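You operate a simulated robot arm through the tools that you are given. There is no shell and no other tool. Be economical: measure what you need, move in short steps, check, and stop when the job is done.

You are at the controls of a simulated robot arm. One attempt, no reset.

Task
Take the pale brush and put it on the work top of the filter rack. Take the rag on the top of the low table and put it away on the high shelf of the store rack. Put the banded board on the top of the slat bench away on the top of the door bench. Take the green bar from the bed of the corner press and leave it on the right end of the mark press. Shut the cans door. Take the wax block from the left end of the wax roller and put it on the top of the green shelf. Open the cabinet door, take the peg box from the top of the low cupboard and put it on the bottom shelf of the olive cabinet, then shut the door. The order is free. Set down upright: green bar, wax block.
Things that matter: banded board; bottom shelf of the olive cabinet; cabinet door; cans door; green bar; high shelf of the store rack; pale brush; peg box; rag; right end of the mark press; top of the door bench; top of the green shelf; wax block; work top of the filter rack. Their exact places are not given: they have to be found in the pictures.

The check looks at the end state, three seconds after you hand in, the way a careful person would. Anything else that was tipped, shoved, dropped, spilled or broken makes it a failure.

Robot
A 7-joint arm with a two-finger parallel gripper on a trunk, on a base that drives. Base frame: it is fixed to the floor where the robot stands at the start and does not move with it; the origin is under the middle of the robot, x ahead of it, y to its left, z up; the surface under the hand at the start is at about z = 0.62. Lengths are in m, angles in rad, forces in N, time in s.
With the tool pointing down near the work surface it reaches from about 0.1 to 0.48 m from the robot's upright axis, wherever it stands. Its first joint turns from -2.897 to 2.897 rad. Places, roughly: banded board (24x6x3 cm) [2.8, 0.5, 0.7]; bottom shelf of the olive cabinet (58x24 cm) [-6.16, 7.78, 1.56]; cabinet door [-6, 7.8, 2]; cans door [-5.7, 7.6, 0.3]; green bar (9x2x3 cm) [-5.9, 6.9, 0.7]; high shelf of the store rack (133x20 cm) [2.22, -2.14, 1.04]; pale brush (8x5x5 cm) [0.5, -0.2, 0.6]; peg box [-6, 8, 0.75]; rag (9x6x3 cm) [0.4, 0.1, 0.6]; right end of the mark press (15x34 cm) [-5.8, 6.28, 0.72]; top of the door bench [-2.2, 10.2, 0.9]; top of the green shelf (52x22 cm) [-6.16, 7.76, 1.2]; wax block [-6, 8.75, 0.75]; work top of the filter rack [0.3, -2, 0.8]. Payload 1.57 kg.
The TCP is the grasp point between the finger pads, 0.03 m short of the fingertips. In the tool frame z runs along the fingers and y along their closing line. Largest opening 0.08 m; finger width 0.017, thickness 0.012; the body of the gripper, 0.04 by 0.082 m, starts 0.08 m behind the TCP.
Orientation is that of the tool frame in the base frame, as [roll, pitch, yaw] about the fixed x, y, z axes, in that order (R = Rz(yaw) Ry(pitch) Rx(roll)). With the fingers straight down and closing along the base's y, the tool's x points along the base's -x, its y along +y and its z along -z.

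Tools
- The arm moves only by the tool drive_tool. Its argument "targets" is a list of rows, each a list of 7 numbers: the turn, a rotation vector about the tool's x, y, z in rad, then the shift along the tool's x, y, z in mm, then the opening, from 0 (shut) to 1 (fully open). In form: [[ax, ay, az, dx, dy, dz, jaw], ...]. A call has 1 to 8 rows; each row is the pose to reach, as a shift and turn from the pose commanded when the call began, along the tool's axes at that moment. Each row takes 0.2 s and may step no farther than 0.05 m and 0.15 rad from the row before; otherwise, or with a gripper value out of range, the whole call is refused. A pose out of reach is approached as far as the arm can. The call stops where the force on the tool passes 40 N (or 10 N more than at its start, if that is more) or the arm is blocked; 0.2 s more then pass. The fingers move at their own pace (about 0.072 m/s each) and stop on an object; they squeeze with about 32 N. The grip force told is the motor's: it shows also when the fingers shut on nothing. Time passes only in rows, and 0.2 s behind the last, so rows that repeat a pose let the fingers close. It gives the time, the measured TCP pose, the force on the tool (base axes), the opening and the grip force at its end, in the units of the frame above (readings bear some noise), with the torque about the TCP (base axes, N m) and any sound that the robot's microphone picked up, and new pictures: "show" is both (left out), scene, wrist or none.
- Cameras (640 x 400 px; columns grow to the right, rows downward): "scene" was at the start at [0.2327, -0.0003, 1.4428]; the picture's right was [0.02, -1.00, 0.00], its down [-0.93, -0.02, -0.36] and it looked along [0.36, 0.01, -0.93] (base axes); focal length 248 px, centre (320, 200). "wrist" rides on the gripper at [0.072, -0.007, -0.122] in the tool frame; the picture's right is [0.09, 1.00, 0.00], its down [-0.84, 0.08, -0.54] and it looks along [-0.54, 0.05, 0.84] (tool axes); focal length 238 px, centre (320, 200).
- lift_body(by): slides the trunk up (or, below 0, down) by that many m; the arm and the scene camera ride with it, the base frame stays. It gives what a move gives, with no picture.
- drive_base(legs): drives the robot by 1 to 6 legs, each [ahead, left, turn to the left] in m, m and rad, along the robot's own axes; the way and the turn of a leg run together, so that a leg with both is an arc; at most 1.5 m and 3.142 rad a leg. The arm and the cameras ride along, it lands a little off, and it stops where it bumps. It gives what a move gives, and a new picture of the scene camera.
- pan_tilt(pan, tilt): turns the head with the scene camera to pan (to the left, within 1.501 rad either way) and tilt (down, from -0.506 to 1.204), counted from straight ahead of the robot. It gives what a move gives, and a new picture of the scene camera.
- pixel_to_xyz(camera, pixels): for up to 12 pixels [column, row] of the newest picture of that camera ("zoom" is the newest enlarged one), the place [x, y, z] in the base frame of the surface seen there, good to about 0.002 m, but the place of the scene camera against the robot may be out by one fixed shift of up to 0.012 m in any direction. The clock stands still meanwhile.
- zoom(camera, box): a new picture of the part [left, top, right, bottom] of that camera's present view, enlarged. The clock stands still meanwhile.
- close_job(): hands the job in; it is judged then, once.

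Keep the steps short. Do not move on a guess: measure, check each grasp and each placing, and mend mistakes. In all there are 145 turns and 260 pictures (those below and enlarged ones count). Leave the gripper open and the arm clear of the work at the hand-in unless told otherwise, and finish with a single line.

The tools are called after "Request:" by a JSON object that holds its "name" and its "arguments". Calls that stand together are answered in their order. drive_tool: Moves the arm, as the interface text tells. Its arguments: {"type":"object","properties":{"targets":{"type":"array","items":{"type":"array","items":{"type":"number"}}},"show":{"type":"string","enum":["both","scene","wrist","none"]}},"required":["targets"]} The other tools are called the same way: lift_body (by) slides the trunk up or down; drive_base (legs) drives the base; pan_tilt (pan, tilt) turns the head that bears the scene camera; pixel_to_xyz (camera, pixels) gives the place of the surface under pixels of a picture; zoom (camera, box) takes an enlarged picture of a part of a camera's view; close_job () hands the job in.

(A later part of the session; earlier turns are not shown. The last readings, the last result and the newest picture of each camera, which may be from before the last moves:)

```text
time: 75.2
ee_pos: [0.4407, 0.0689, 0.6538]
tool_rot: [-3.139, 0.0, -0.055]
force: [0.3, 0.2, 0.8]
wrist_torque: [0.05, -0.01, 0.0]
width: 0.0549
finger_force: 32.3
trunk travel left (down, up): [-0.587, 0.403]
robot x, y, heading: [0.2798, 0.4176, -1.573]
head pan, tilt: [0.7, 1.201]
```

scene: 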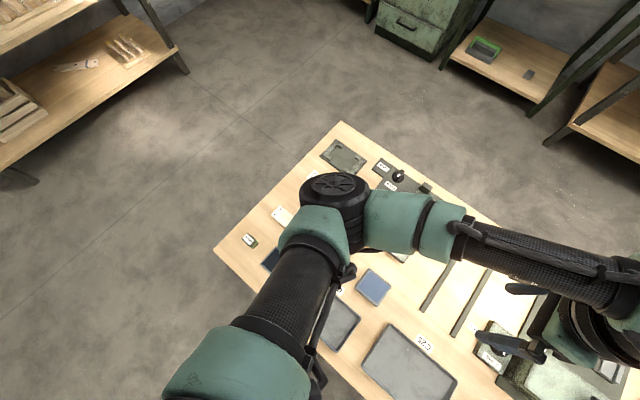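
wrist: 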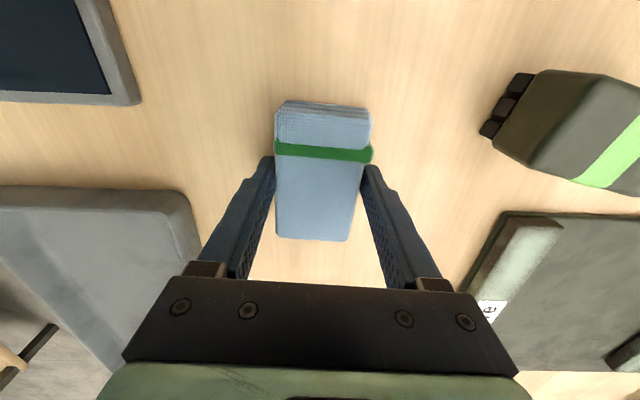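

Rag gripped (55 mm). Lift, and drive out and over to in front of the store rack.

Request:
{"name": "drive_tool", "arguments": {"targets": [[0, 0, 0, 0, 0, -45, 0], [0, 0, 0, 0, 0, -90, 0], [0, 0, 0, 0, 0, -135, 0], [0, 0, 0, 0, 0, -180, 0]], "show": "none"}}

Request:
{"name": "lift_body", "arguments": {"by": 0.3}}

Request:
{"name": "pan_tilt", "arguments": {"pan": 0, "tilt": 0.5}}

Request:
{"name": "drive_base", "arguments": {"legs": [[1.15, 0, 0], [0, 1.4, 0], [0.2, 0.45, 0]]}}

```text
time: 76.2
ee_pos: [0.4405, 0.0681, 0.8333]
tool_rot: [-3.14, 0.001, -0.053]
force: [0.6, 0.0, -0.3]
wrist_torque: [-0.02, 0.03, 0.02]
width: 0.0549
finger_force: 31.7
trunk travel left (down, up): [-0.587, 0.403]
robot x, y, heading: [0.2782, 0.4209, -1.572]
head pan, tilt: [0.7, 1.201]
```

```text
time: 79.2
ee_pos: [0.4419, 0.0689, 1.1341]
tool_rot: [3.141, 0.0, -0.055]
force: [1.0, -0.1, 0.3]
wrist_torque: [-0.03, -0.02, 0.02]
width: 0.055
finger_force: 31.6
trunk travel left (down, up): [-0.887, 0.103]
robot x, y, heading: [0.2788, 0.4209, -1.574]
head pan, tilt: [0.7, 1.201]
```

```text
time: 80.3
ee_pos: [0.4409, 0.0674, 1.1331]
tool_rot: [-3.142, 0.001, -0.053]
force: [0.4, -0.4, -0.1]
wrist_torque: [-0.02, -0.01, 0.0]
width: 0.055
finger_force: 32.1
trunk travel left (down, up): [-0.887, 0.103]
robot x, y, heading: [0.2789, 0.4199, -1.572]
head pan, tilt: [0.0, 0.499]
```

scene: 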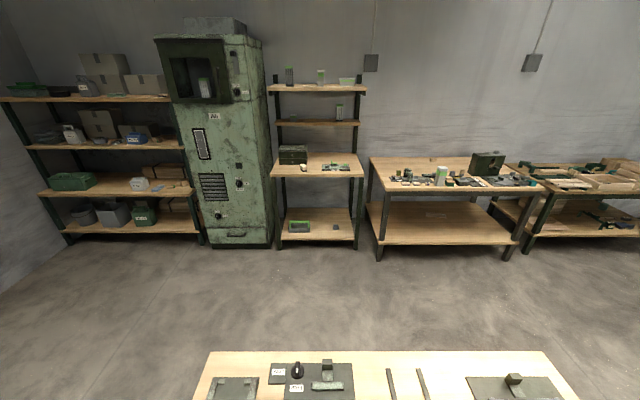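

```text
time: 95.1
ee_pos: [2.2718, -1.2921, 1.1336]
tool_rot: [-3.14, 0.0, -0.063]
force: [-0.7, -0.5, -0.1]
wrist_torque: [-0.01, -0.01, -0.03]
width: 0.0551
finger_force: 31.6
trunk travel left (down, up): [-0.887, 0.103]
robot x, y, heading: [2.1137, -0.9354, -1.579]
head pan, tilt: [0.0, 0.499]
```

scene: 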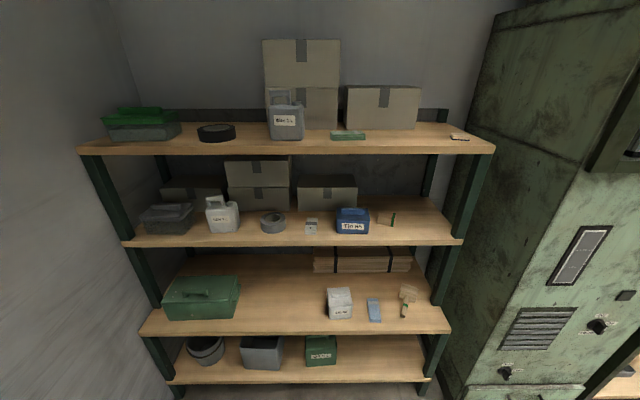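

Measure the four shelves and gaps.

Request:
{"name": "pixel_to_xyz", "arguments": {"camera": "scene", "pixels": [[300, 151], [300, 242], [300, 330], [132, 244], [462, 242], [435, 220], [405, 232], [340, 225], [310, 222], [395, 222], [370, 143], [288, 222]]}}

Request:
{"name": "zoom", "arguments": {"camera": "scene", "box": [130, 140, 490, 260]}}

```text
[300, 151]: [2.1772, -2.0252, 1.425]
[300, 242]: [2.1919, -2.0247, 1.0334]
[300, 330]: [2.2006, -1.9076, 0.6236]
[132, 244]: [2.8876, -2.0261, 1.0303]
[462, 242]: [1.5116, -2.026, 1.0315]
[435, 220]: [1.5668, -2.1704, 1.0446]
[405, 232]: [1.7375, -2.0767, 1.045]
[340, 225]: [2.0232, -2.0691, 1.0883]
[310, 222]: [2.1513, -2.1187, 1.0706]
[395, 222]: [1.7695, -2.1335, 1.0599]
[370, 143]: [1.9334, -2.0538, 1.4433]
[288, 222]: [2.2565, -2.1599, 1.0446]
```

```text
1.78 times, centred on (310, 200) of scene
```

zoom: 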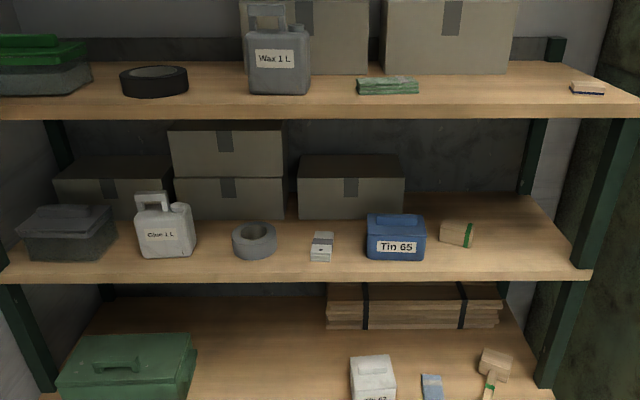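

High shelf is the second one (z≈1.044, front edge y -2.025, next board above at ~1.41). Free spot near x≈1.63. I swing the tool to the robot's right and extend it.

Request:
{"name": "drive_tool", "arguments": {"targets": [[0, 0, 0, -43, 10, 0, 0], [0, 0, 0, -86, 20, 0, 0], [0, 0, 0, -129, 30, 0, 0], [0, 0, 0, -172, 40, 0, 0], [0, 0, 0, -215, 40, 0, 0], [0, 0, 0, -258, 40, 0, 0], [0, 0, 0, -301, 40, 0, 0], [0, 0, 0, -340, 40, 0, 0]], "show": "none"}}

Request:
{"name": "drive_base", "arguments": {"legs": [[0.35, -0.295, 0]]}}

Request:
{"name": "pixel_to_xyz", "arguments": {"camera": "scene", "pixels": [[320, 200], [500, 300], [560, 300]]}}

```text
time: 96.9
ee_pos: [1.9303, -1.3115, 1.1314]
tool_rot: [-3.14, -0.002, -0.059]
force: [0.5, -0.4, -0.3]
wrist_torque: [0.02, 0.0, 0.01]
width: 0.0549
finger_force: 32.2
trunk travel left (down, up): [-0.887, 0.103]
robot x, y, heading: [2.1113, -0.9392, -1.578]
head pan, tilt: [0.0, 0.499]
```

```text
time: 99.7
ee_pos: [1.628, -1.6571, 1.1326]
tool_rot: [3.139, 0.0, -0.06]
force: [-0.1, 0.4, -1.2]
wrist_torque: [0.02, -0.01, 0.0]
width: 0.0545
finger_force: 32.0
trunk travel left (down, up): [-0.887, 0.103]
robot x, y, heading: [1.8085, -1.2812, -1.578]
head pan, tilt: [0.0, 0.499]
```

scene: 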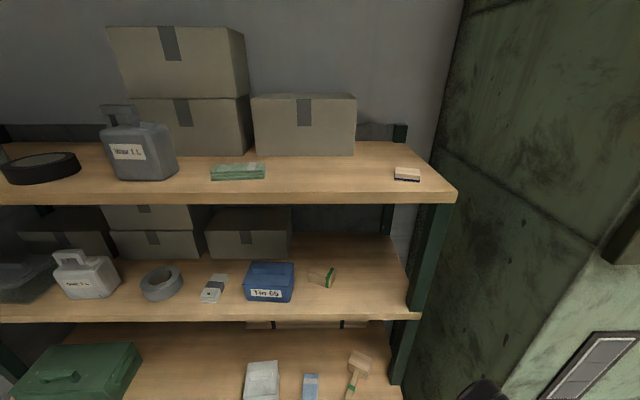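

```text
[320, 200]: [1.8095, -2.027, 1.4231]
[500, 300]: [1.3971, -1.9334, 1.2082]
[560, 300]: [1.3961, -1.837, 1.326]
```

Request:
{"name": "drive_tool", "arguments": {"targets": [[0, 0, 0, 0, 10, -20, 0], [0, 0, 0, 0, 20, -40, 0], [0, 0, 0, 0, 30, -60, 0], [0, 0, 0, 0, 45, -80, 0], [0, 0, 0, 0, 60, -100, 0], [0, 0, 0, 0, 60, -115, 0]], "show": "none"}}

Request:
{"name": "lift_body", "arguments": {"by": -0.145}}

Request:
{"name": "pan_tilt", "arguments": {"pan": -0.35, "tilt": 0.9}}

Request:
{"name": "drive_base", "arguments": {"legs": [[0.2, 0, 0]]}}

```text
time: 101.1
ee_pos: [1.6241, -1.7162, 1.2474]
tool_rot: [-3.141, -0.001, -0.062]
force: [-0.2, 0.3, -0.3]
wrist_torque: [-0.02, 0.03, 0.02]
width: 0.0546
finger_force: 32.2
trunk travel left (down, up): [-0.887, 0.103]
robot x, y, heading: [1.8102, -1.2861, -1.578]
head pan, tilt: [0.0, 0.499]
```

```text
time: 102.8
ee_pos: [1.6247, -1.7162, 1.1028]
tool_rot: [3.141, 0.001, -0.059]
force: [-0.4, 0.2, -0.6]
wrist_torque: [0.01, -0.03, -0.01]
width: 0.0549
finger_force: 32.2
trunk travel left (down, up): [-0.742, 0.248]
robot x, y, heading: [1.8099, -1.2857, -1.579]
head pan, tilt: [0.0, 0.499]
```

```text
time: 103.7
ee_pos: [1.6241, -1.7166, 1.1012]
tool_rot: [3.14, -0.001, -0.059]
force: [-0.1, 0.3, -0.7]
wrist_torque: [0.01, 0.02, -0.01]
width: 0.0549
finger_force: 31.9
trunk travel left (down, up): [-0.742, 0.248]
robot x, y, heading: [1.8078, -1.2846, -1.576]
head pan, tilt: [-0.351, 0.901]
```

scene: 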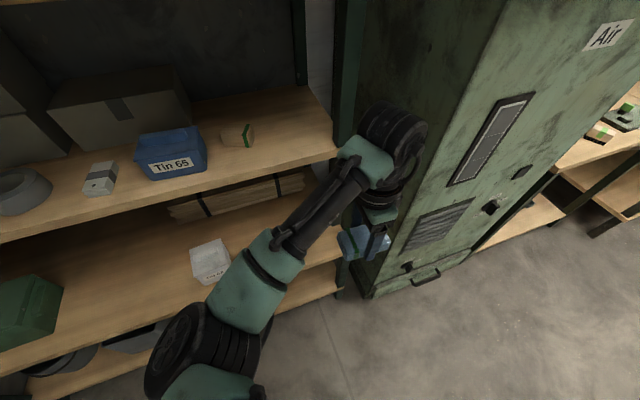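

```text
time: 105.3
ee_pos: [1.6221, -1.918, 1.1029]
tool_rot: [-3.141, 0.001, -0.06]
force: [0.0, -0.9, -0.9]
wrist_torque: [0.05, 0.02, 0.02]
width: 0.055
finger_force: 31.5
trunk travel left (down, up): [-0.742, 0.248]
robot x, y, heading: [1.8079, -1.485, -1.582]
head pan, tilt: [-0.351, 0.901]
```

scene: 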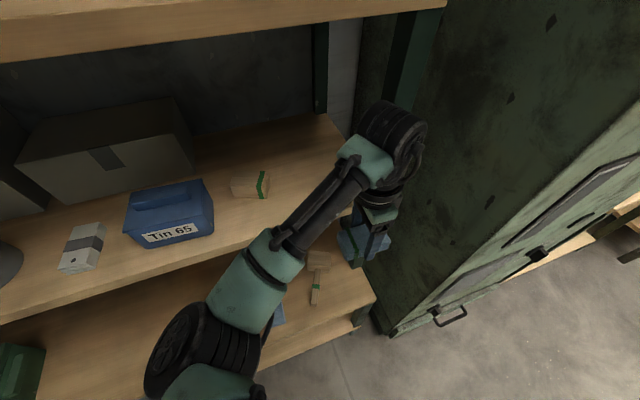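

Request:
{"name": "pixel_to_xyz", "arguments": {"camera": "scene", "pixels": [[395, 125], [420, 150], [365, 165], [335, 210], [270, 270], [250, 185], [405, 60], [440, 10], [340, 150], [200, 390], [180, 330]]}}

Request:
{"name": "drive_tool", "arguments": {"targets": [[0, 0, 0, 0, 0, 0, 0]], "show": "wrist"}}

```text
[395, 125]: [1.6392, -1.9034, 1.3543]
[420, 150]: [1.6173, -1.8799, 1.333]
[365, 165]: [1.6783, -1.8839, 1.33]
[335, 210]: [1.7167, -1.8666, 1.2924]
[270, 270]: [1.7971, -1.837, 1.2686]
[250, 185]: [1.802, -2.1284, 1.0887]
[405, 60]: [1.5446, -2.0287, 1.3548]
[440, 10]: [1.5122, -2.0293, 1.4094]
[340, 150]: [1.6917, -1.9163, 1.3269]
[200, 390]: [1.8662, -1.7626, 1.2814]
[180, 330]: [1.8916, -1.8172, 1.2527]
```

```text
time: 105.7
ee_pos: [1.6221, -1.9179, 1.1022]
tool_rot: [3.14, 0.0, -0.061]
force: [0.5, -0.1, 0.4]
wrist_torque: [-0.01, -0.02, 0.03]
width: 0.055
finger_force: 32.4
trunk travel left (down, up): [-0.742, 0.248]
robot x, y, heading: [1.8099, -1.4794, -1.579]
head pan, tilt: [-0.351, 0.901]
```

wrist: 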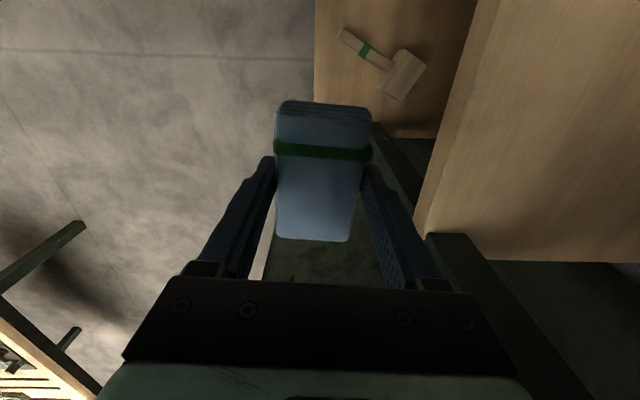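

Clearances OK. Shift 20 mm left (+x), then advance 0.18 m.

Request:
{"name": "drive_tool", "arguments": {"targets": [[0, 0, 0, 18, 0, 0, 0]], "show": "none"}}

Request:
{"name": "drive_base", "arguments": {"legs": [[0.1, 0, 0], [0.08, 0, 0]]}}

Request:
{"name": "drive_tool", "arguments": {"targets": [[0, 0, 0, 0, 0, 5, 0], [0, 0, 0, 0, 0, 10, 0], [0, 0, 0, 0, 0, 15, 0], [0, 0, 0, 0, 0, 18, 0]], "show": "wrist"}}

```text
time: 106.1
ee_pos: [1.6412, -1.9177, 1.1015]
tool_rot: [-3.142, 0.0, -0.06]
force: [0.1, -0.6, -0.6]
wrist_torque: [0.0, 0.02, -0.01]
width: 0.0549
finger_force: 32.0
trunk travel left (down, up): [-0.742, 0.248]
robot x, y, heading: [1.8104, -1.4846, -1.577]
head pan, tilt: [-0.351, 0.901]
```

```text
time: 107.9
ee_pos: [1.6365, -2.0993, 1.1014]
tool_rot: [-3.14, 0.0, -0.061]
force: [0.6, 0.8, -0.7]
wrist_torque: [0.03, -0.02, 0.01]
width: 0.055
finger_force: 31.9
trunk travel left (down, up): [-0.742, 0.248]
robot x, y, heading: [1.8071, -1.6654, -1.585]
head pan, tilt: [-0.351, 0.901]
```

scene: 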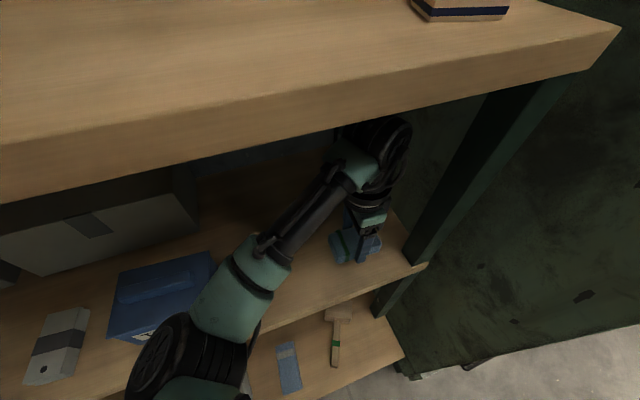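

```text
time: 108.9
ee_pos: [1.6368, -2.0982, 1.083]
tool_rot: [-3.14, 0.001, -0.061]
force: [0.7, 0.8, -0.4]
wrist_torque: [0.01, 0.0, -0.01]
width: 0.0547
finger_force: 32.0
trunk travel left (down, up): [-0.742, 0.248]
robot x, y, heading: [1.8073, -1.6658, -1.58]
head pan, tilt: [-0.351, 0.901]
```

wrist: 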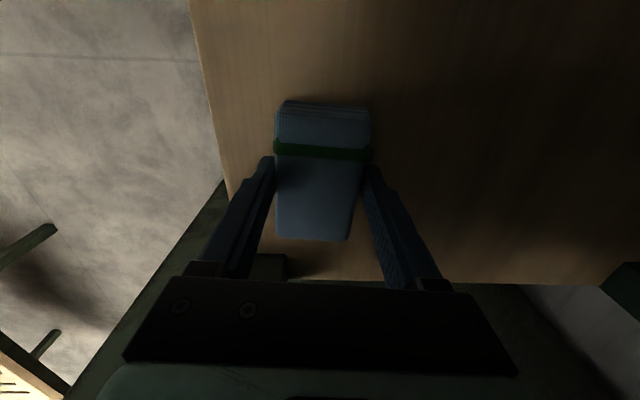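

Over the shelf now. Lower gently until touch.

Request:
{"name": "drive_tool", "arguments": {"targets": [[0, 0, 0, 0, 0, 4, 0], [0, 0, 0, 0, 0, 8, 0], [0, 0, 0, 0, 0, 11, 0], [0, 0, 0, 0, 0, 14, 0], [0, 0, 0, 0, 0, 16, 0]], "show": "none"}}

```text
time: 110.3
ee_pos: [1.6381, -2.0972, 1.0738]
tool_rot: [3.133, 0.002, -0.064]
force: [0.8, 6.2, 17.2]
wrist_torque: [0.56, -0.34, 0.02]
width: 0.0544
finger_force: 32.3
trunk travel left (down, up): [-0.742, 0.248]
robot x, y, heading: [1.8073, -1.6654, -1.583]
head pan, tilt: [-0.351, 0.901]
stopped in row 5: the force on the tool passed its limit at 42 N (the readings are from after the stop); the commanded pose is now the measured one
```

Touch. Open, raise 38 mm, look.

Request:
{"name": "drive_tool", "arguments": {"targets": [[0, 0, 0, 0, 0, -1, 0], [0, 0, 0, 0, 0, -1, 1], [0, 0, 0, 0, 0, -1, 1], [0, 0, 0, 0, 0, -1, 1], [0, 0, 0, 0, 0, -15, 1], [0, 0, 0, 0, 0, -30, 1], [0, 0, 0, 0, 0, -40, 1]], "show": "wrist"}}

Request:
{"name": "drive_base", "arguments": {"legs": [[-0.5, 0, 0]]}}

```text
time: 111.9
ee_pos: [1.6376, -2.1007, 1.1113]
tool_rot: [3.134, 0.004, -0.061]
force: [-0.2, -0.6, -0.4]
wrist_torque: [0.01, -0.02, -0.01]
width: 0.0798
finger_force: 0.0
trunk travel left (down, up): [-0.742, 0.248]
robot x, y, heading: [1.806, -1.6665, -1.582]
head pan, tilt: [-0.351, 0.901]
```

wrist: 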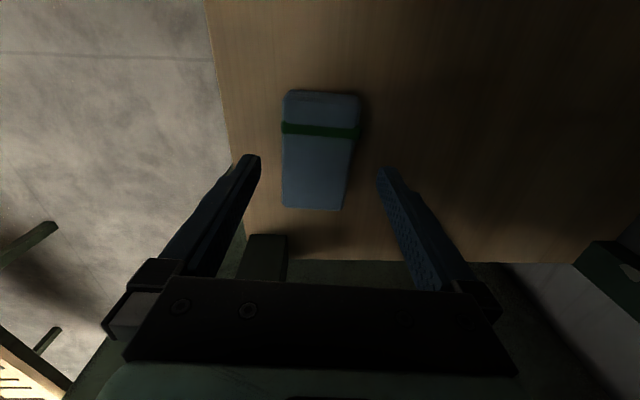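

```text
time: 114.8
ee_pos: [1.643, -1.6024, 1.1109]
tool_rot: [3.133, 0.003, -0.06]
force: [-0.2, -0.3, 0.2]
wrist_torque: [0.02, -0.01, 0.0]
width: 0.0802
finger_force: 0.0
trunk travel left (down, up): [-0.742, 0.248]
robot x, y, heading: [1.8117, -1.1667, -1.58]
head pan, tilt: [-0.351, 0.901]
```

scene: 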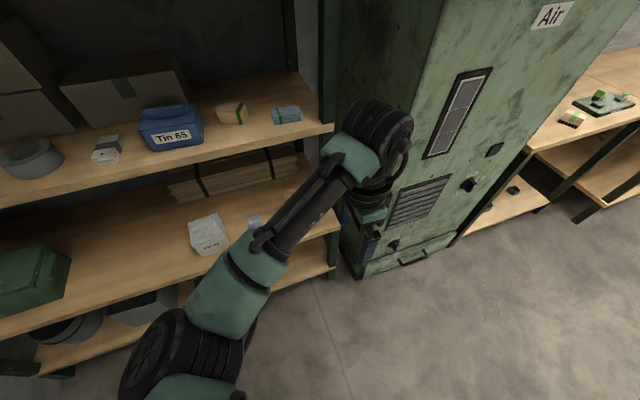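

Rag lies on the shelf. Now the slat bench: turn to +x and drive to (1.9,0.3).

Request:
{"name": "pan_tilt", "arguments": {"pan": 0, "tilt": 0.7}}

Request:
{"name": "drive_base", "arguments": {"legs": [[-0.1, 0, 0], [0, 0, 1.58], [0.1, 1.45, 0]]}}

```text
time: 115.6
ee_pos: [1.6436, -1.6024, 1.1111]
tool_rot: [3.134, 0.003, -0.059]
force: [1.0, 0.4, 0.3]
wrist_torque: [0.03, -0.01, 0.02]
width: 0.0801
finger_force: 0.0
trunk travel left (down, up): [-0.742, 0.248]
robot x, y, heading: [1.8126, -1.1664, -1.576]
head pan, tilt: [0.0, 0.7]
```

scene: 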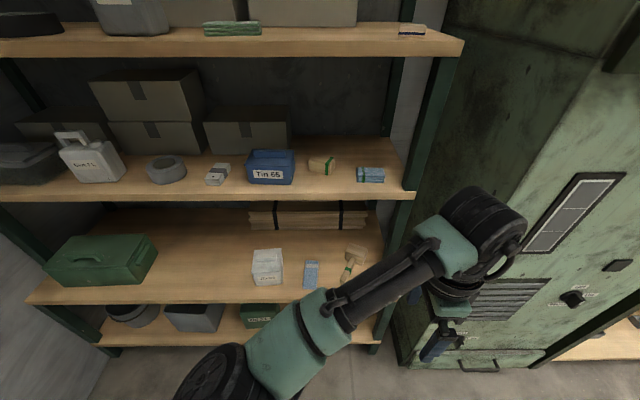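

```text
time: 127.4
ee_pos: [2.3312, 0.2103, 1.1112]
tool_rot: [3.135, 0.003, 1.535]
force: [0.8, 0.0, -1.0]
wrist_torque: [-0.02, 0.0, -0.03]
width: 0.0801
finger_force: 0.0
trunk travel left (down, up): [-0.742, 0.248]
robot x, y, heading: [1.8931, 0.3663, 0.015]
head pan, tilt: [0.0, 0.7]
```

scene: 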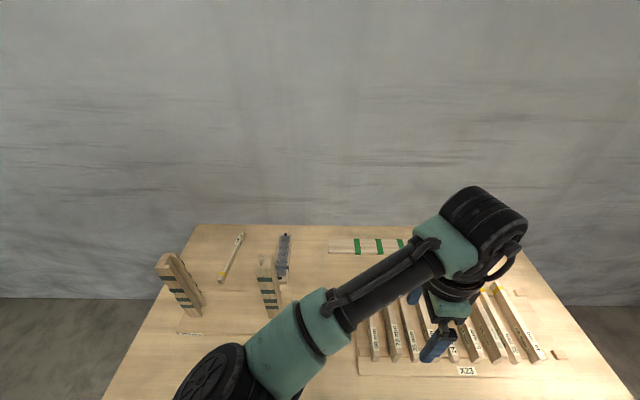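

Request:
{"name": "zoom", "arguments": {"camera": "scene", "box": [140, 215, 460, 400]}}

Request:
{"name": "drive_tool", "arguments": {"targets": [[0, 0, 0, 0, -40, 0, 1], [0, 0, 0, 0, -80, 0, 1], [0, 0, 0, 0, -120, 0, 1], [0, 0, 0, 0, -160, 0, 1]], "show": "both"}}

```text
2.00 times, centred on (300, 308) of scene
```

zoom: 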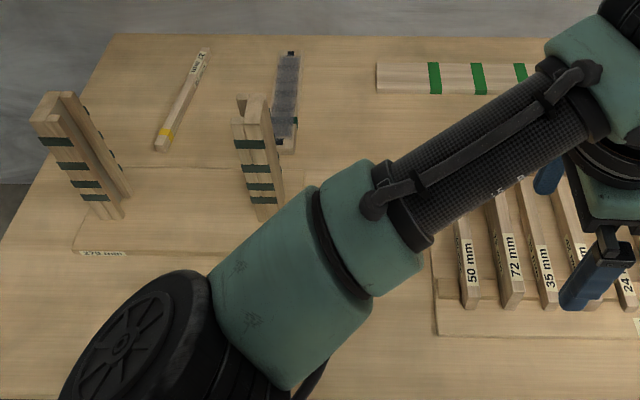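

```text
time: 128.4
ee_pos: [2.17, 0.2151, 1.1095]
tool_rot: [3.133, 0.004, 1.535]
force: [0.1, 0.3, 0.4]
wrist_torque: [0.01, 0.01, 0.02]
width: 0.08
finger_force: 0.1
trunk travel left (down, up): [-0.742, 0.248]
robot x, y, heading: [1.8951, 0.37, 0.016]
head pan, tilt: [0.0, 0.7]
```

scene: 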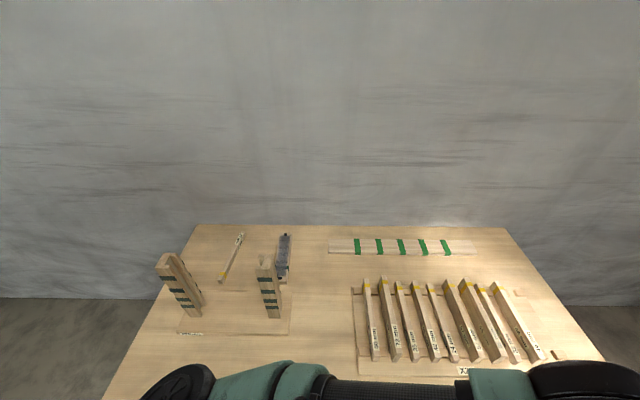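
wrist: 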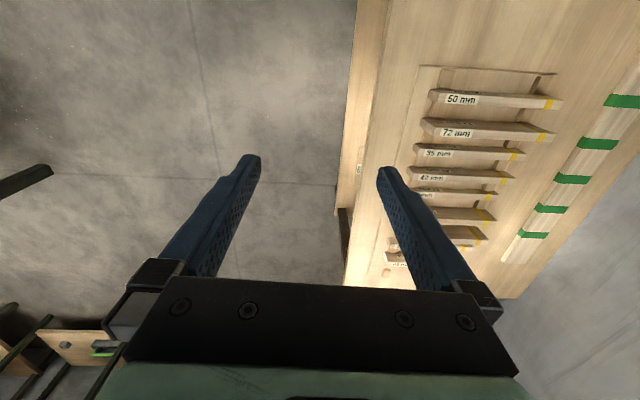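

The board with green bands lies at the back (330-475,240-255). Measure it closely.

Request:
{"name": "zoom", "arguments": {"camera": "scene", "box": [310, 220, 500, 300]}}

Request:
{"name": "pixel_to_xyz", "arguments": {"camera": "scene", "pixels": [[332, 246], [346, 240], [346, 252], [440, 246], [460, 247], [475, 250], [400, 247], [400, 238], [400, 255], [300, 350], [280, 300], [165, 262]]}}

```text
3.37 times, centred on (405, 260) of scene
```

zoom: 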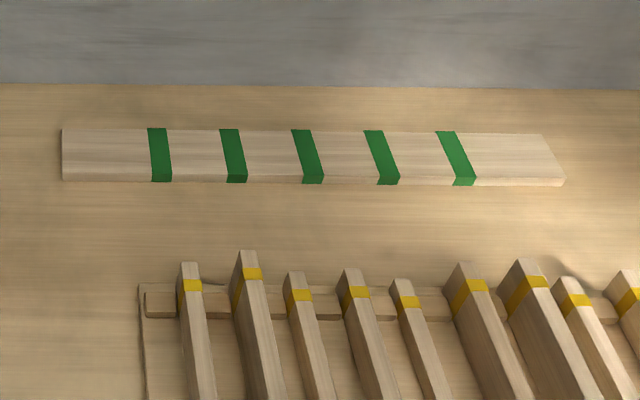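

```text
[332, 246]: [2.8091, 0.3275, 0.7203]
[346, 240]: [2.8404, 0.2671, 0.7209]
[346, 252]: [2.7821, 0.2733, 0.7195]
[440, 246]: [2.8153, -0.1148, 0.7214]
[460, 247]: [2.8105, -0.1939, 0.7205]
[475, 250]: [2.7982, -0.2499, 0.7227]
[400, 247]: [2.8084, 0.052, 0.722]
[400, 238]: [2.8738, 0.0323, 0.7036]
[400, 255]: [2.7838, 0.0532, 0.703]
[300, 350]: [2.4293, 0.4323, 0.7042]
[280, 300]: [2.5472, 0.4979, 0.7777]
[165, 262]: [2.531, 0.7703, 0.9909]
```

That one is 58 cm long - not 24 cm. Look at the item near (283,258).

Request:
{"name": "zoom", "arguments": {"camera": "scene", "box": [150, 220, 310, 320]}}

Request:
{"name": "pixel_to_xyz", "arguments": {"camera": "scene", "pixels": [[285, 236], [284, 255], [281, 272], [281, 282], [240, 235], [222, 280], [292, 255], [277, 255], [262, 258], [270, 317], [190, 318]]}}

```text
4.00 times, centred on (230, 270) of scene
```

zoom: 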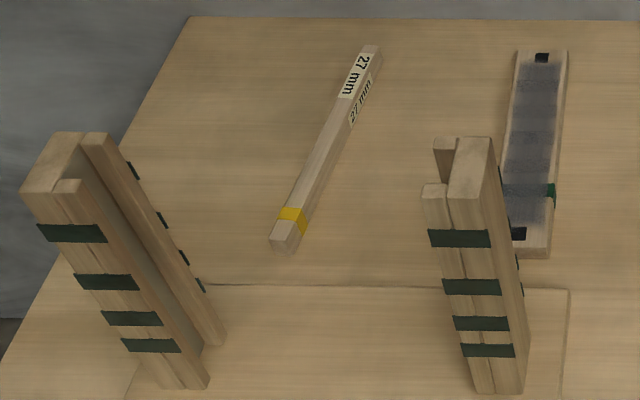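

```text
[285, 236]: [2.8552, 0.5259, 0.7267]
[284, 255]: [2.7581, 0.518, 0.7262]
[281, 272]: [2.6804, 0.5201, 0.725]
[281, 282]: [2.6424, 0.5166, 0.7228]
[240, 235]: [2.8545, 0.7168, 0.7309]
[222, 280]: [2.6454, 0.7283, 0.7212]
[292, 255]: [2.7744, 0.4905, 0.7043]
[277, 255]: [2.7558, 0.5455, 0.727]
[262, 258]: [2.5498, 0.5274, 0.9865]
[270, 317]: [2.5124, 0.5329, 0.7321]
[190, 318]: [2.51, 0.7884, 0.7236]
```

The 24 cm board with dark/grey bands lies at centre (2.755,0.519), top 0.726, behind the post at (2.53,0.53). Measure bench front edge.

Request:
{"name": "pixel_to_xyz", "arguments": {"camera": "wrist", "pixels": [[350, 130], [362, 40], [340, 220], [372, 25]]}}

Request:
{"name": "pixel_to_xyz", "arguments": {"camera": "scene", "pixels": [[105, 395], [195, 226], [130, 350], [505, 229], [630, 392], [180, 262], [268, 256]]}}

Request:
{"name": "pan_tilt", "arguments": {"pan": 0.3, "tilt": 1.15}}

```text
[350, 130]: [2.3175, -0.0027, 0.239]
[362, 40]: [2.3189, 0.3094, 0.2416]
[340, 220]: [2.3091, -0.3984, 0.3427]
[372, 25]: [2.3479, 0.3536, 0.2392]
```

```text
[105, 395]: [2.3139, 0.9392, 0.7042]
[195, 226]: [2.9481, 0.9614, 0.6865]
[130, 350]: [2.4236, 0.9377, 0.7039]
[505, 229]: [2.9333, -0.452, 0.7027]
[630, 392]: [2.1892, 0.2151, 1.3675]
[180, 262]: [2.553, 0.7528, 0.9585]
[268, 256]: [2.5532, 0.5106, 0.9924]
```

```text
time: 129.3
ee_pos: [2.1705, 0.2149, 1.1102]
tool_rot: [3.134, 0.004, 1.535]
force: [0.1, 0.7, 0.1]
wrist_torque: [0.0, -0.01, 0.01]
width: 0.0798
finger_force: 0.1
trunk travel left (down, up): [-0.742, 0.248]
robot x, y, heading: [1.8946, 0.3644, 0.017]
head pan, tilt: [0.3, 1.15]
```

scene: 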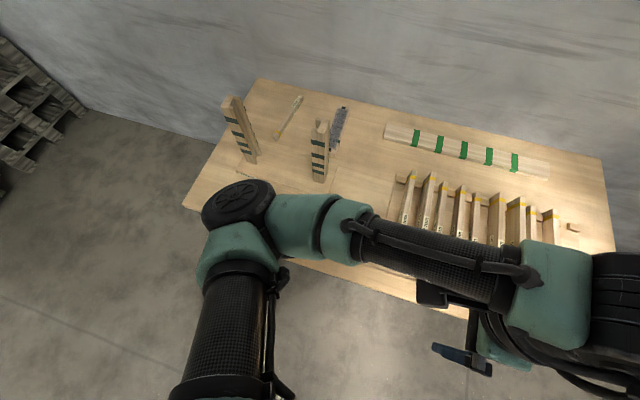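

The post blocks an approach from the front. I'll come from the bench's left end (y≈0.94 edge), facing -y. Go to (1.9,1.3), turn, and look.

Request:
{"name": "drive_base", "arguments": {"legs": [[0, 0.95, 0], [0, 0, -1.586]]}}

Request:
{"name": "pan_tilt", "arguments": {"pan": 1.2, "tilt": 0.8}}

```text
time: 138.2
ee_pos: [1.7253, 1.0516, 1.1091]
tool_rot: [3.135, 0.003, -0.06]
force: [0.3, -0.2, 0.2]
wrist_torque: [-0.01, -0.03, 0.02]
width: 0.08
finger_force: 0.0
trunk travel left (down, up): [-0.742, 0.248]
robot x, y, heading: [1.8826, 1.3264, -1.572]
head pan, tilt: [0.3, 1.15]
```

scene: 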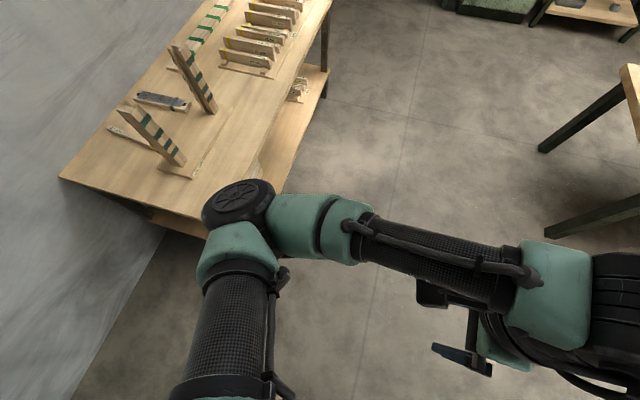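

```text
time: 139.3
ee_pos: [1.7254, 1.0517, 1.1092]
tool_rot: [3.136, 0.004, -0.061]
force: [0.1, -0.9, -0.3]
wrist_torque: [0.0, 0.02, 0.0]
width: 0.0798
finger_force: 0.1
trunk travel left (down, up): [-0.742, 0.248]
robot x, y, heading: [1.8841, 1.3255, -1.577]
head pan, tilt: [1.201, 0.799]
```

scene: 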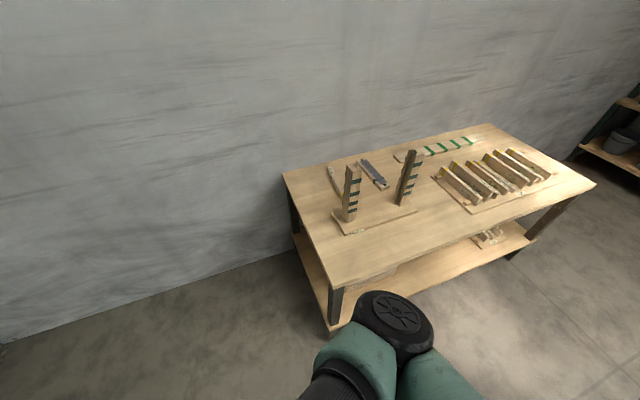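

Request:
{"name": "pixel_to_xyz", "arguments": {"camera": "scene", "pixels": [[150, 260], [120, 330], [285, 175], [330, 285], [373, 173], [365, 163], [384, 185], [335, 325], [300, 235]]}}

Request:
{"name": "zoom", "arguments": {"camera": "scene", "box": [310, 130, 450, 240]}}

Request:
{"name": "drive_base", "arguments": {"legs": [[0, 0.78, 0]]}}

```text
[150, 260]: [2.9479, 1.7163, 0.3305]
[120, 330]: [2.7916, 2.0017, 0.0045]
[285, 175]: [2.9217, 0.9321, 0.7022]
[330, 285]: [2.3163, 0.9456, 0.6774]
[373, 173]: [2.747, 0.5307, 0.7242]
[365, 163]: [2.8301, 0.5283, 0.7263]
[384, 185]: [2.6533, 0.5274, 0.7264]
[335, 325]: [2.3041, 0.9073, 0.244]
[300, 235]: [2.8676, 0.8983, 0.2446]
```

```text
3.64 times, centred on (380, 185) of scene
```

zoom: 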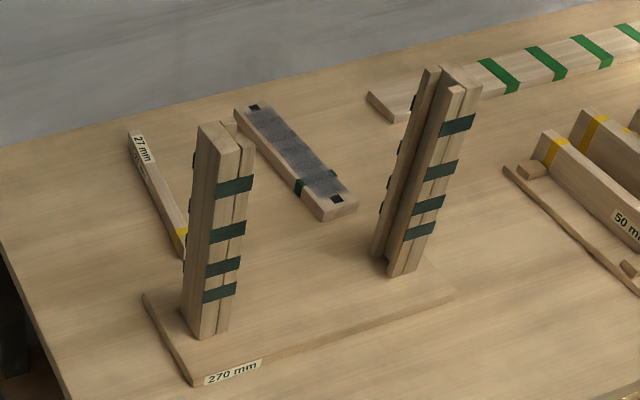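

```text
time: 143.3
ee_pos: [2.4189, 1.0406, 1.0992]
tool_rot: [3.14, -0.049, -0.049]
force: [-0.3, -0.6, -0.9]
wrist_torque: [0.01, 0.01, 0.01]
width: 0.0798
finger_force: 0.1
trunk travel left (down, up): [-0.742, 0.248]
robot x, y, heading: [2.6143, 1.3231, -1.575]
head pan, tilt: [1.201, 0.799]
stopped in leg 1: the robot was blocked; the commanded pose is now the measured one
```

scene: 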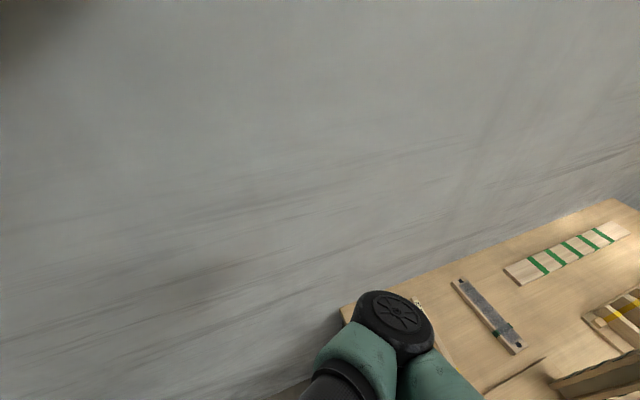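

Something of the arm touched the wall at x≈2.95. Back off 0.12, straighten the tool, and stretch the arm forward so the elbow comes in.

Request:
{"name": "drive_base", "arguments": {"legs": [[0, -0.12, 0]]}}

Request:
{"name": "drive_tool", "arguments": {"targets": [[0, -0.049, -0.049, 40, 24, 0, 1], [0, -0.049, -0.049, 80, 48, 0, 1], [0, -0.049, -0.049, 120, 72, 0, 1], [0, -0.049, -0.049, 160, 96, 0, 1], [0, -0.049, -0.049, 200, 120, 0, 1], [0, -0.049, -0.049, 240, 144, 0, 1], [0, -0.049, -0.049, 280, 168, 0, 1], [0, -0.049, -0.049, 320, 190, 0, 1]], "show": "scene"}}

```text
time: 144.5
ee_pos: [2.3432, 1.0433, 1.1082]
tool_rot: [3.136, 0.002, -0.052]
force: [-0.5, 1.5, -0.5]
wrist_torque: [0.02, -0.07, -0.05]
width: 0.0799
finger_force: 0.0
trunk travel left (down, up): [-0.742, 0.248]
robot x, y, heading: [2.5013, 1.3196, -1.573]
head pan, tilt: [1.201, 0.799]
```

scene: 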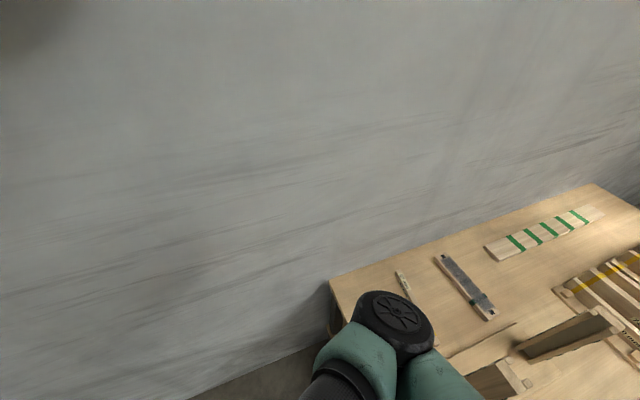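

```text
time: 146.3
ee_pos: [2.6556, 0.837, 1.1083]
tool_rot: [3.134, 0.052, -0.005]
force: [0.0, 0.5, 0.9]
wrist_torque: [-0.01, 0.01, -0.04]
width: 0.0802
finger_force: 0.1
trunk travel left (down, up): [-0.742, 0.248]
robot x, y, heading: [2.5042, 1.3169, -1.57]
head pan, tilt: [1.201, 0.799]
```

scene: 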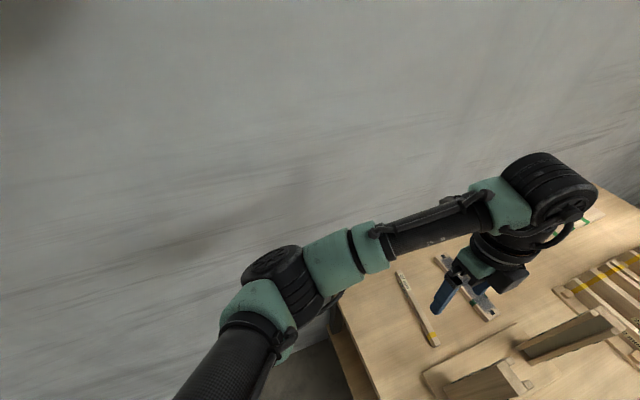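

Undo the tilt, then drive ahead 0.2.

Request:
{"name": "drive_tool", "arguments": {"targets": [[0, 0.052, 0.0, 25, 0, 0, 1], [0, 0.052, 0.0, 50, 0, 0, 1]], "show": "none"}}

Request:
{"name": "drive_base", "arguments": {"legs": [[0.2, 0, 0]]}}

Request:
{"name": "drive_tool", "arguments": {"targets": [[0, 0, 0, 25, 30, 0, 1], [0, 0, 0, 50, 60, 0, 1], [0, 0, 0, 50, 90, 0, 1]], "show": "wrist"}}

```text
time: 146.9
ee_pos: [2.7048, 0.8372, 1.107]
tool_rot: [3.135, -0.001, -0.004]
force: [-0.3, 0.0, 0.4]
wrist_torque: [0.04, 0.01, -0.02]
width: 0.0801
finger_force: 0.1
trunk travel left (down, up): [-0.742, 0.248]
robot x, y, heading: [2.4998, 1.3203, -1.573]
head pan, tilt: [1.201, 0.799]
```

```text
time: 148.5
ee_pos: [2.7034, 0.6377, 1.1067]
tool_rot: [3.134, -0.001, -0.002]
force: [-0.1, 0.6, 0.8]
wrist_torque: [0.0, 0.01, 0.01]
width: 0.0801
finger_force: 0.0
trunk travel left (down, up): [-0.742, 0.248]
robot x, y, heading: [2.5024, 1.1216, -1.574]
head pan, tilt: [1.201, 0.799]
```

scene: 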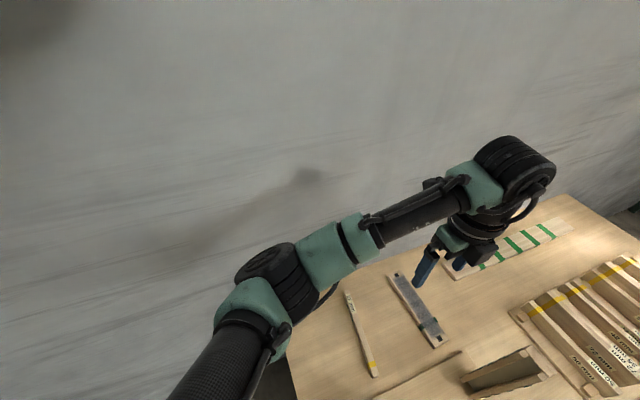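

```text
time: 149.3
ee_pos: [2.7541, 0.5447, 1.1074]
tool_rot: [3.135, -0.001, -0.004]
force: [0.1, 0.4, -0.7]
wrist_torque: [-0.01, 0.01, 0.01]
width: 0.0798
finger_force: 0.1
trunk travel left (down, up): [-0.742, 0.248]
robot x, y, heading: [2.4998, 1.1224, -1.57]
head pan, tilt: [1.201, 0.799]
```

wrist: 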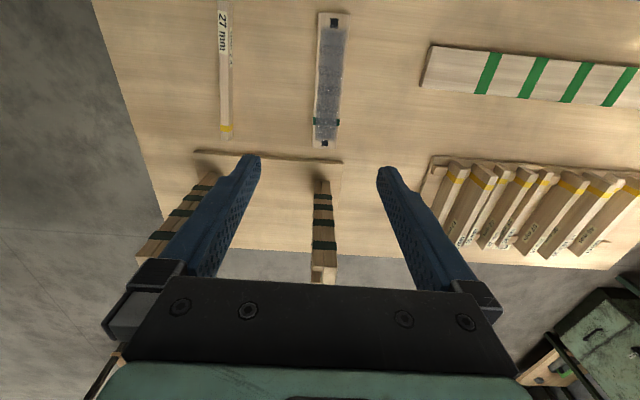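

Shift the base 8 cm toward the wall (tool compensates) for clearance to the left post, then lower the trunk.

Request:
{"name": "drive_tool", "arguments": {"targets": [[0, 0, 0, -40, 0, 0, 1], [0, 0, 0, -80, 0, 0, 1]], "show": "none"}}

Request:
{"name": "drive_base", "arguments": {"legs": [[0, 0.08, 0]]}}

Request:
{"name": "lift_body", "arguments": {"by": -0.24}}

Request:
{"name": "drive_tool", "arguments": {"targets": [[0, 0, 0, 0, 0, 0, 1]], "show": "both"}}

```text
time: 149.9
ee_pos: [2.6752, 0.5488, 1.1079]
tool_rot: [3.135, 0.002, -0.002]
force: [-0.4, -0.1, 0.1]
wrist_torque: [-0.01, -0.04, -0.01]
width: 0.0799
finger_force: 0.0
trunk travel left (down, up): [-0.742, 0.248]
robot x, y, heading: [2.4997, 1.1164, -1.572]
head pan, tilt: [1.201, 0.799]
```

```text
time: 151.0
ee_pos: [2.7348, 0.5474, 1.1107]
tool_rot: [3.133, -0.021, -0.003]
force: [-0.2, 0.8, 0.3]
wrist_torque: [0.01, 0.02, 0.0]
width: 0.0798
finger_force: 0.1
trunk travel left (down, up): [-0.742, 0.248]
robot x, y, heading: [2.5791, 1.1208, -1.572]
head pan, tilt: [1.201, 0.799]
```

scene: 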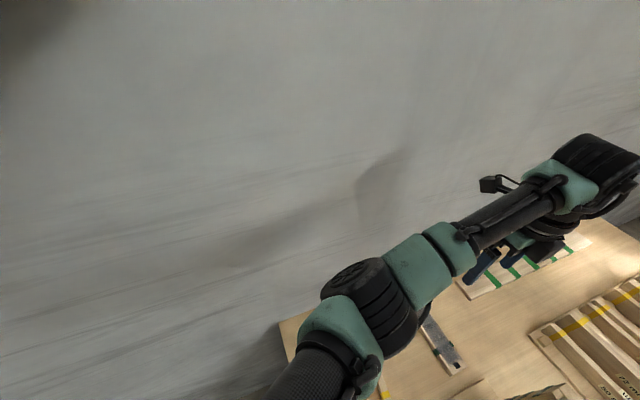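

```text
time: 153.5
ee_pos: [2.7374, 0.5485, 0.8714]
tool_rot: [3.135, -0.03, -0.001]
force: [0.4, -0.5, 0.3]
wrist_torque: [0.03, 0.01, -0.03]
width: 0.0801
finger_force: 0.2
trunk travel left (down, up): [-0.502, 0.488]
robot x, y, heading: [2.5807, 1.1217, -1.573]
head pan, tilt: [1.201, 0.799]
```

```text
time: 153.9
ee_pos: [2.7379, 0.5475, 0.8715]
tool_rot: [3.136, -0.028, 0.0]
force: [-0.2, -0.2, 0.4]
wrist_torque: [0.01, 0.0, 0.03]
width: 0.0802
finger_force: 0.0
trunk travel left (down, up): [-0.502, 0.488]
robot x, y, heading: [2.5832, 1.1202, -1.567]
head pan, tilt: [1.201, 0.799]
```

scene: 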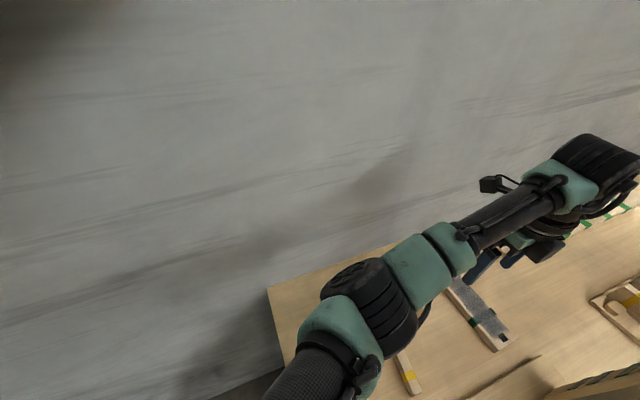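
wrist: 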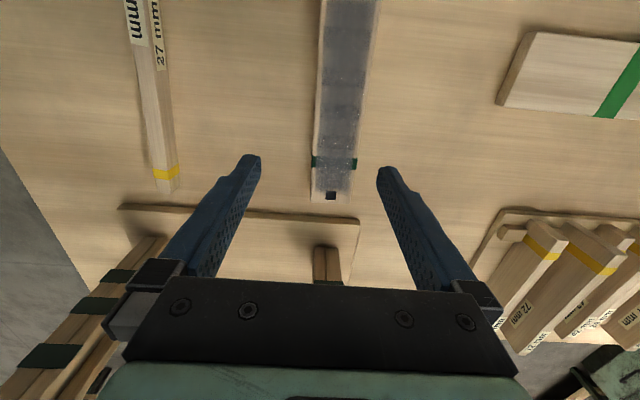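

The arm leans on the wall a bit (tilt -0.028). Move base right 5 cm to relieve.

Request:
{"name": "drive_base", "arguments": {"legs": [[0, -0.05, 0]]}}

Request:
{"name": "drive_tool", "arguments": {"targets": [[0, 0, 0, 0, 0, 0, 1]], "show": "wrist"}}

Request:
{"name": "pixel_to_xyz", "arguments": {"camera": "wrist", "pixels": [[345, 100], [320, 100], [370, 100], [318, 190], [350, 190], [345, 20]]}}

```text
time: 154.8
ee_pos: [2.7044, 0.5478, 0.8674]
tool_rot: [3.134, 0.0, -0.001]
force: [0.5, 0.7, 1.1]
wrist_torque: [0.03, -0.01, -0.01]
width: 0.0797
finger_force: 0.0
trunk travel left (down, up): [-0.502, 0.488]
robot x, y, heading: [2.5273, 1.1193, -1.571]
head pan, tilt: [1.201, 0.799]
```

scene: 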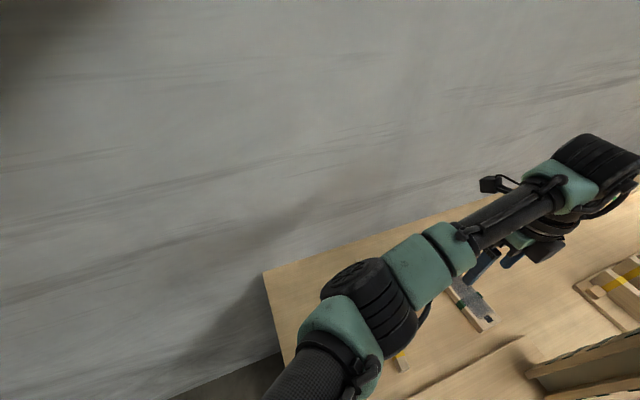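

```text
time: 155.2
ee_pos: [2.7041, 0.5484, 0.8667]
tool_rot: [3.136, 0.001, -0.001]
force: [-0.1, -0.5, 0.7]
wrist_torque: [0.0, -0.01, -0.02]
width: 0.0801
finger_force: 0.0
trunk travel left (down, up): [-0.502, 0.488]
robot x, y, heading: [2.5347, 1.1208, -1.567]
head pan, tilt: [1.201, 0.799]
```

wrist: 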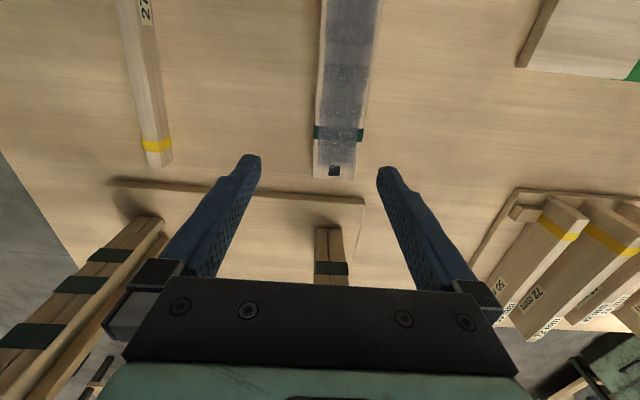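

```text
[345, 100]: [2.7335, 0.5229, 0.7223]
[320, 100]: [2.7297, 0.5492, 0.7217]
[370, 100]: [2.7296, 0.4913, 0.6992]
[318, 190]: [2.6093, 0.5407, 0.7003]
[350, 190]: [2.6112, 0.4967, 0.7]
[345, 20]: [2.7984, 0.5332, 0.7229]
```

Request:
{"name": "pixel_to_xyz", "arguments": {"camera": "wrist", "pixels": [[318, 160], [321, 80], [325, 20], [353, 165], [369, 60], [376, 20], [335, 176], [336, 150]]}}

```text
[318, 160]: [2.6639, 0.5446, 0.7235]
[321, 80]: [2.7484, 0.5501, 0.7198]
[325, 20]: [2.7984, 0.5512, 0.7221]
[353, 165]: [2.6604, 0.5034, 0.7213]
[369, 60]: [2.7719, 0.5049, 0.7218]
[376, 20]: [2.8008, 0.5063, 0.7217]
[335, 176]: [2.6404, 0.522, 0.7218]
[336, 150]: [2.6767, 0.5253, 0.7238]
```

Board centre (2.753,0.527), yaw ≈0.03. Move over it and descend to 0.785 first.

Request:
{"name": "drive_tool", "arguments": {"targets": [[0, 0, -0.03, 25, 10, 0, 1], [0, 0, -0.03, 48, 21, 20, 1], [0, 0, -0.03, 48, 21, 55, 1], [0, 0, -0.03, 48, 21, 80, 1]], "show": "wrist"}}

```text
time: 156.2
ee_pos: [2.753, 0.5254, 0.7875]
tool_rot: [3.135, -0.001, 0.027]
force: [0.2, -0.2, 0.3]
wrist_torque: [0.03, -0.02, 0.01]
width: 0.08
finger_force: 0.0
trunk travel left (down, up): [-0.502, 0.488]
robot x, y, heading: [2.5322, 1.1227, -1.57]
head pan, tilt: [1.201, 0.799]
```

wrist: 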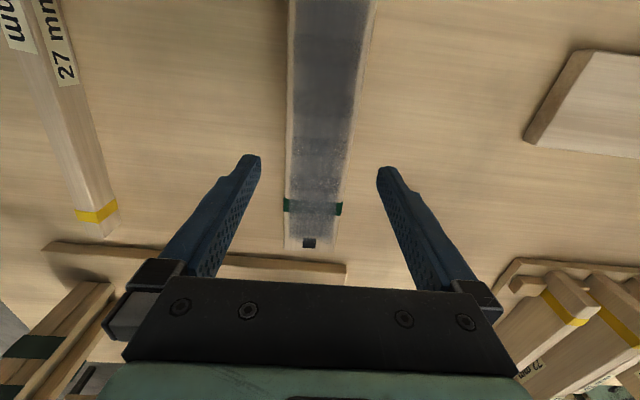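

Request:
{"name": "drive_tool", "arguments": {"targets": [[0, 0, 0, 0, -2, 20, 1], [0, 0, 0, 0, -2, 40, 1], [0, 0, 0, 0, -2, 52, 1], [0, 0, 0, 0, -2, 52, 0], [0, 0, 0, 0, -2, 52, 0], [0, 0, 0, 0, -2, 52, 0]], "show": "none"}}

Request:
{"name": "drive_tool", "arguments": {"targets": [[0, 0, 0, 0, 0, -30, 0], [0, 0, 0, 0, 0, -60, 0], [0, 0, 0, 0, 0, -80, 0]], "show": "wrist"}}

```text
time: 157.6
ee_pos: [2.7526, 0.5272, 0.7357]
tool_rot: [3.135, 0.0, 0.027]
force: [-0.8, 0.3, 0.1]
wrist_torque: [-0.09, -0.1, -0.03]
width: 0.0545
finger_force: 31.6
trunk travel left (down, up): [-0.502, 0.488]
robot x, y, heading: [2.5288, 1.1226, -1.572]
head pan, tilt: [1.201, 0.799]
```

```text
time: 158.4
ee_pos: [2.7529, 0.5288, 0.8153]
tool_rot: [3.135, 0.0, 0.028]
force: [0.2, -0.9, -1.5]
wrist_torque: [0.01, 0.0, -0.02]
width: 0.0541
finger_force: 32.5
trunk travel left (down, up): [-0.502, 0.488]
robot x, y, heading: [2.5318, 1.1209, -1.571]
head pan, tilt: [1.201, 0.799]
```

wrist: 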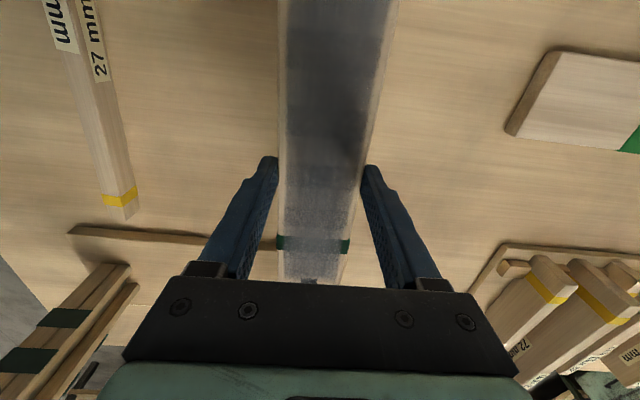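

Board held. Raise the trunk and back out, then turn to look along +y.

Request:
{"name": "lift_body", "arguments": {"by": 0.35}}

Request:
{"name": "pan_tilt", "arguments": {"pan": 0, "tilt": 0.45}}

Request:
{"name": "drive_base", "arguments": {"legs": [[-0.55, -0.1, 0], [0, -0.9, 0], [0, 0, 3.14]]}}

```text
time: 161.8
ee_pos: [2.7535, 0.5278, 1.1659]
tool_rot: [3.136, 0.002, 0.027]
force: [0.0, 0.3, -1.6]
wrist_torque: [0.0, 0.01, -0.02]
width: 0.0543
finger_force: 32.0
trunk travel left (down, up): [-0.852, 0.138]
robot x, y, heading: [2.5329, 1.1189, -1.576]
head pan, tilt: [1.201, 0.799]
```

```text
time: 163.2
ee_pos: [2.7528, 0.5281, 1.1648]
tool_rot: [3.138, 0.0, 0.028]
force: [0.4, 0.2, -2.0]
wrist_torque: [0.03, 0.0, 0.0]
width: 0.0543
finger_force: 32.1
trunk travel left (down, up): [-0.852, 0.138]
robot x, y, heading: [2.5293, 1.1217, -1.573]
head pan, tilt: [0.0, 0.45]
```

scene: 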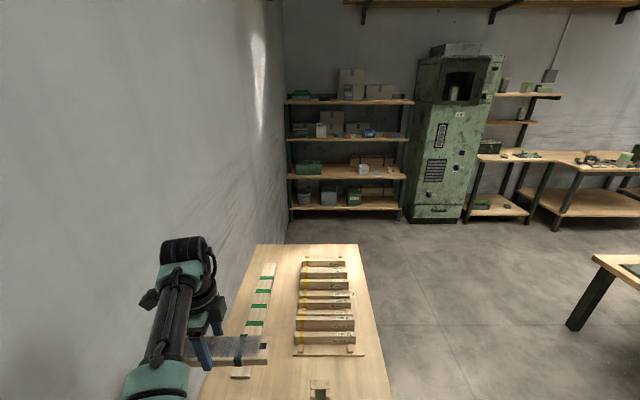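

```text
time: 178.2
ee_pos: [1.282, 2.2511, 1.1643]
tool_rot: [3.137, 0.0, -3.076]
force: [-0.2, 0.2, -1.1]
wrist_torque: [-0.04, 0.02, -0.04]
width: 0.0542
finger_force: 32.1
trunk travel left (down, up): [-0.852, 0.138]
robot x, y, heading: [1.5321, 1.6673, 1.608]
head pan, tilt: [0.0, 0.45]
```

scene: 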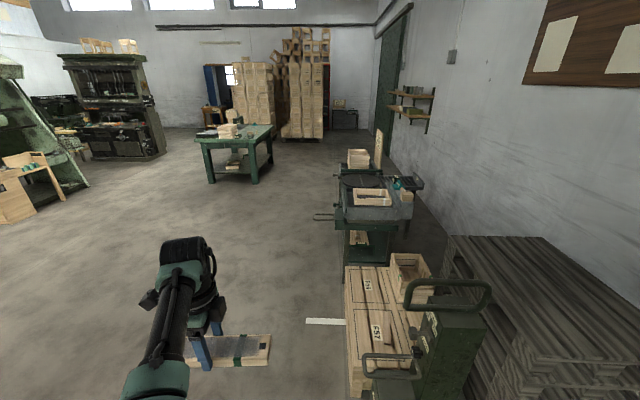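

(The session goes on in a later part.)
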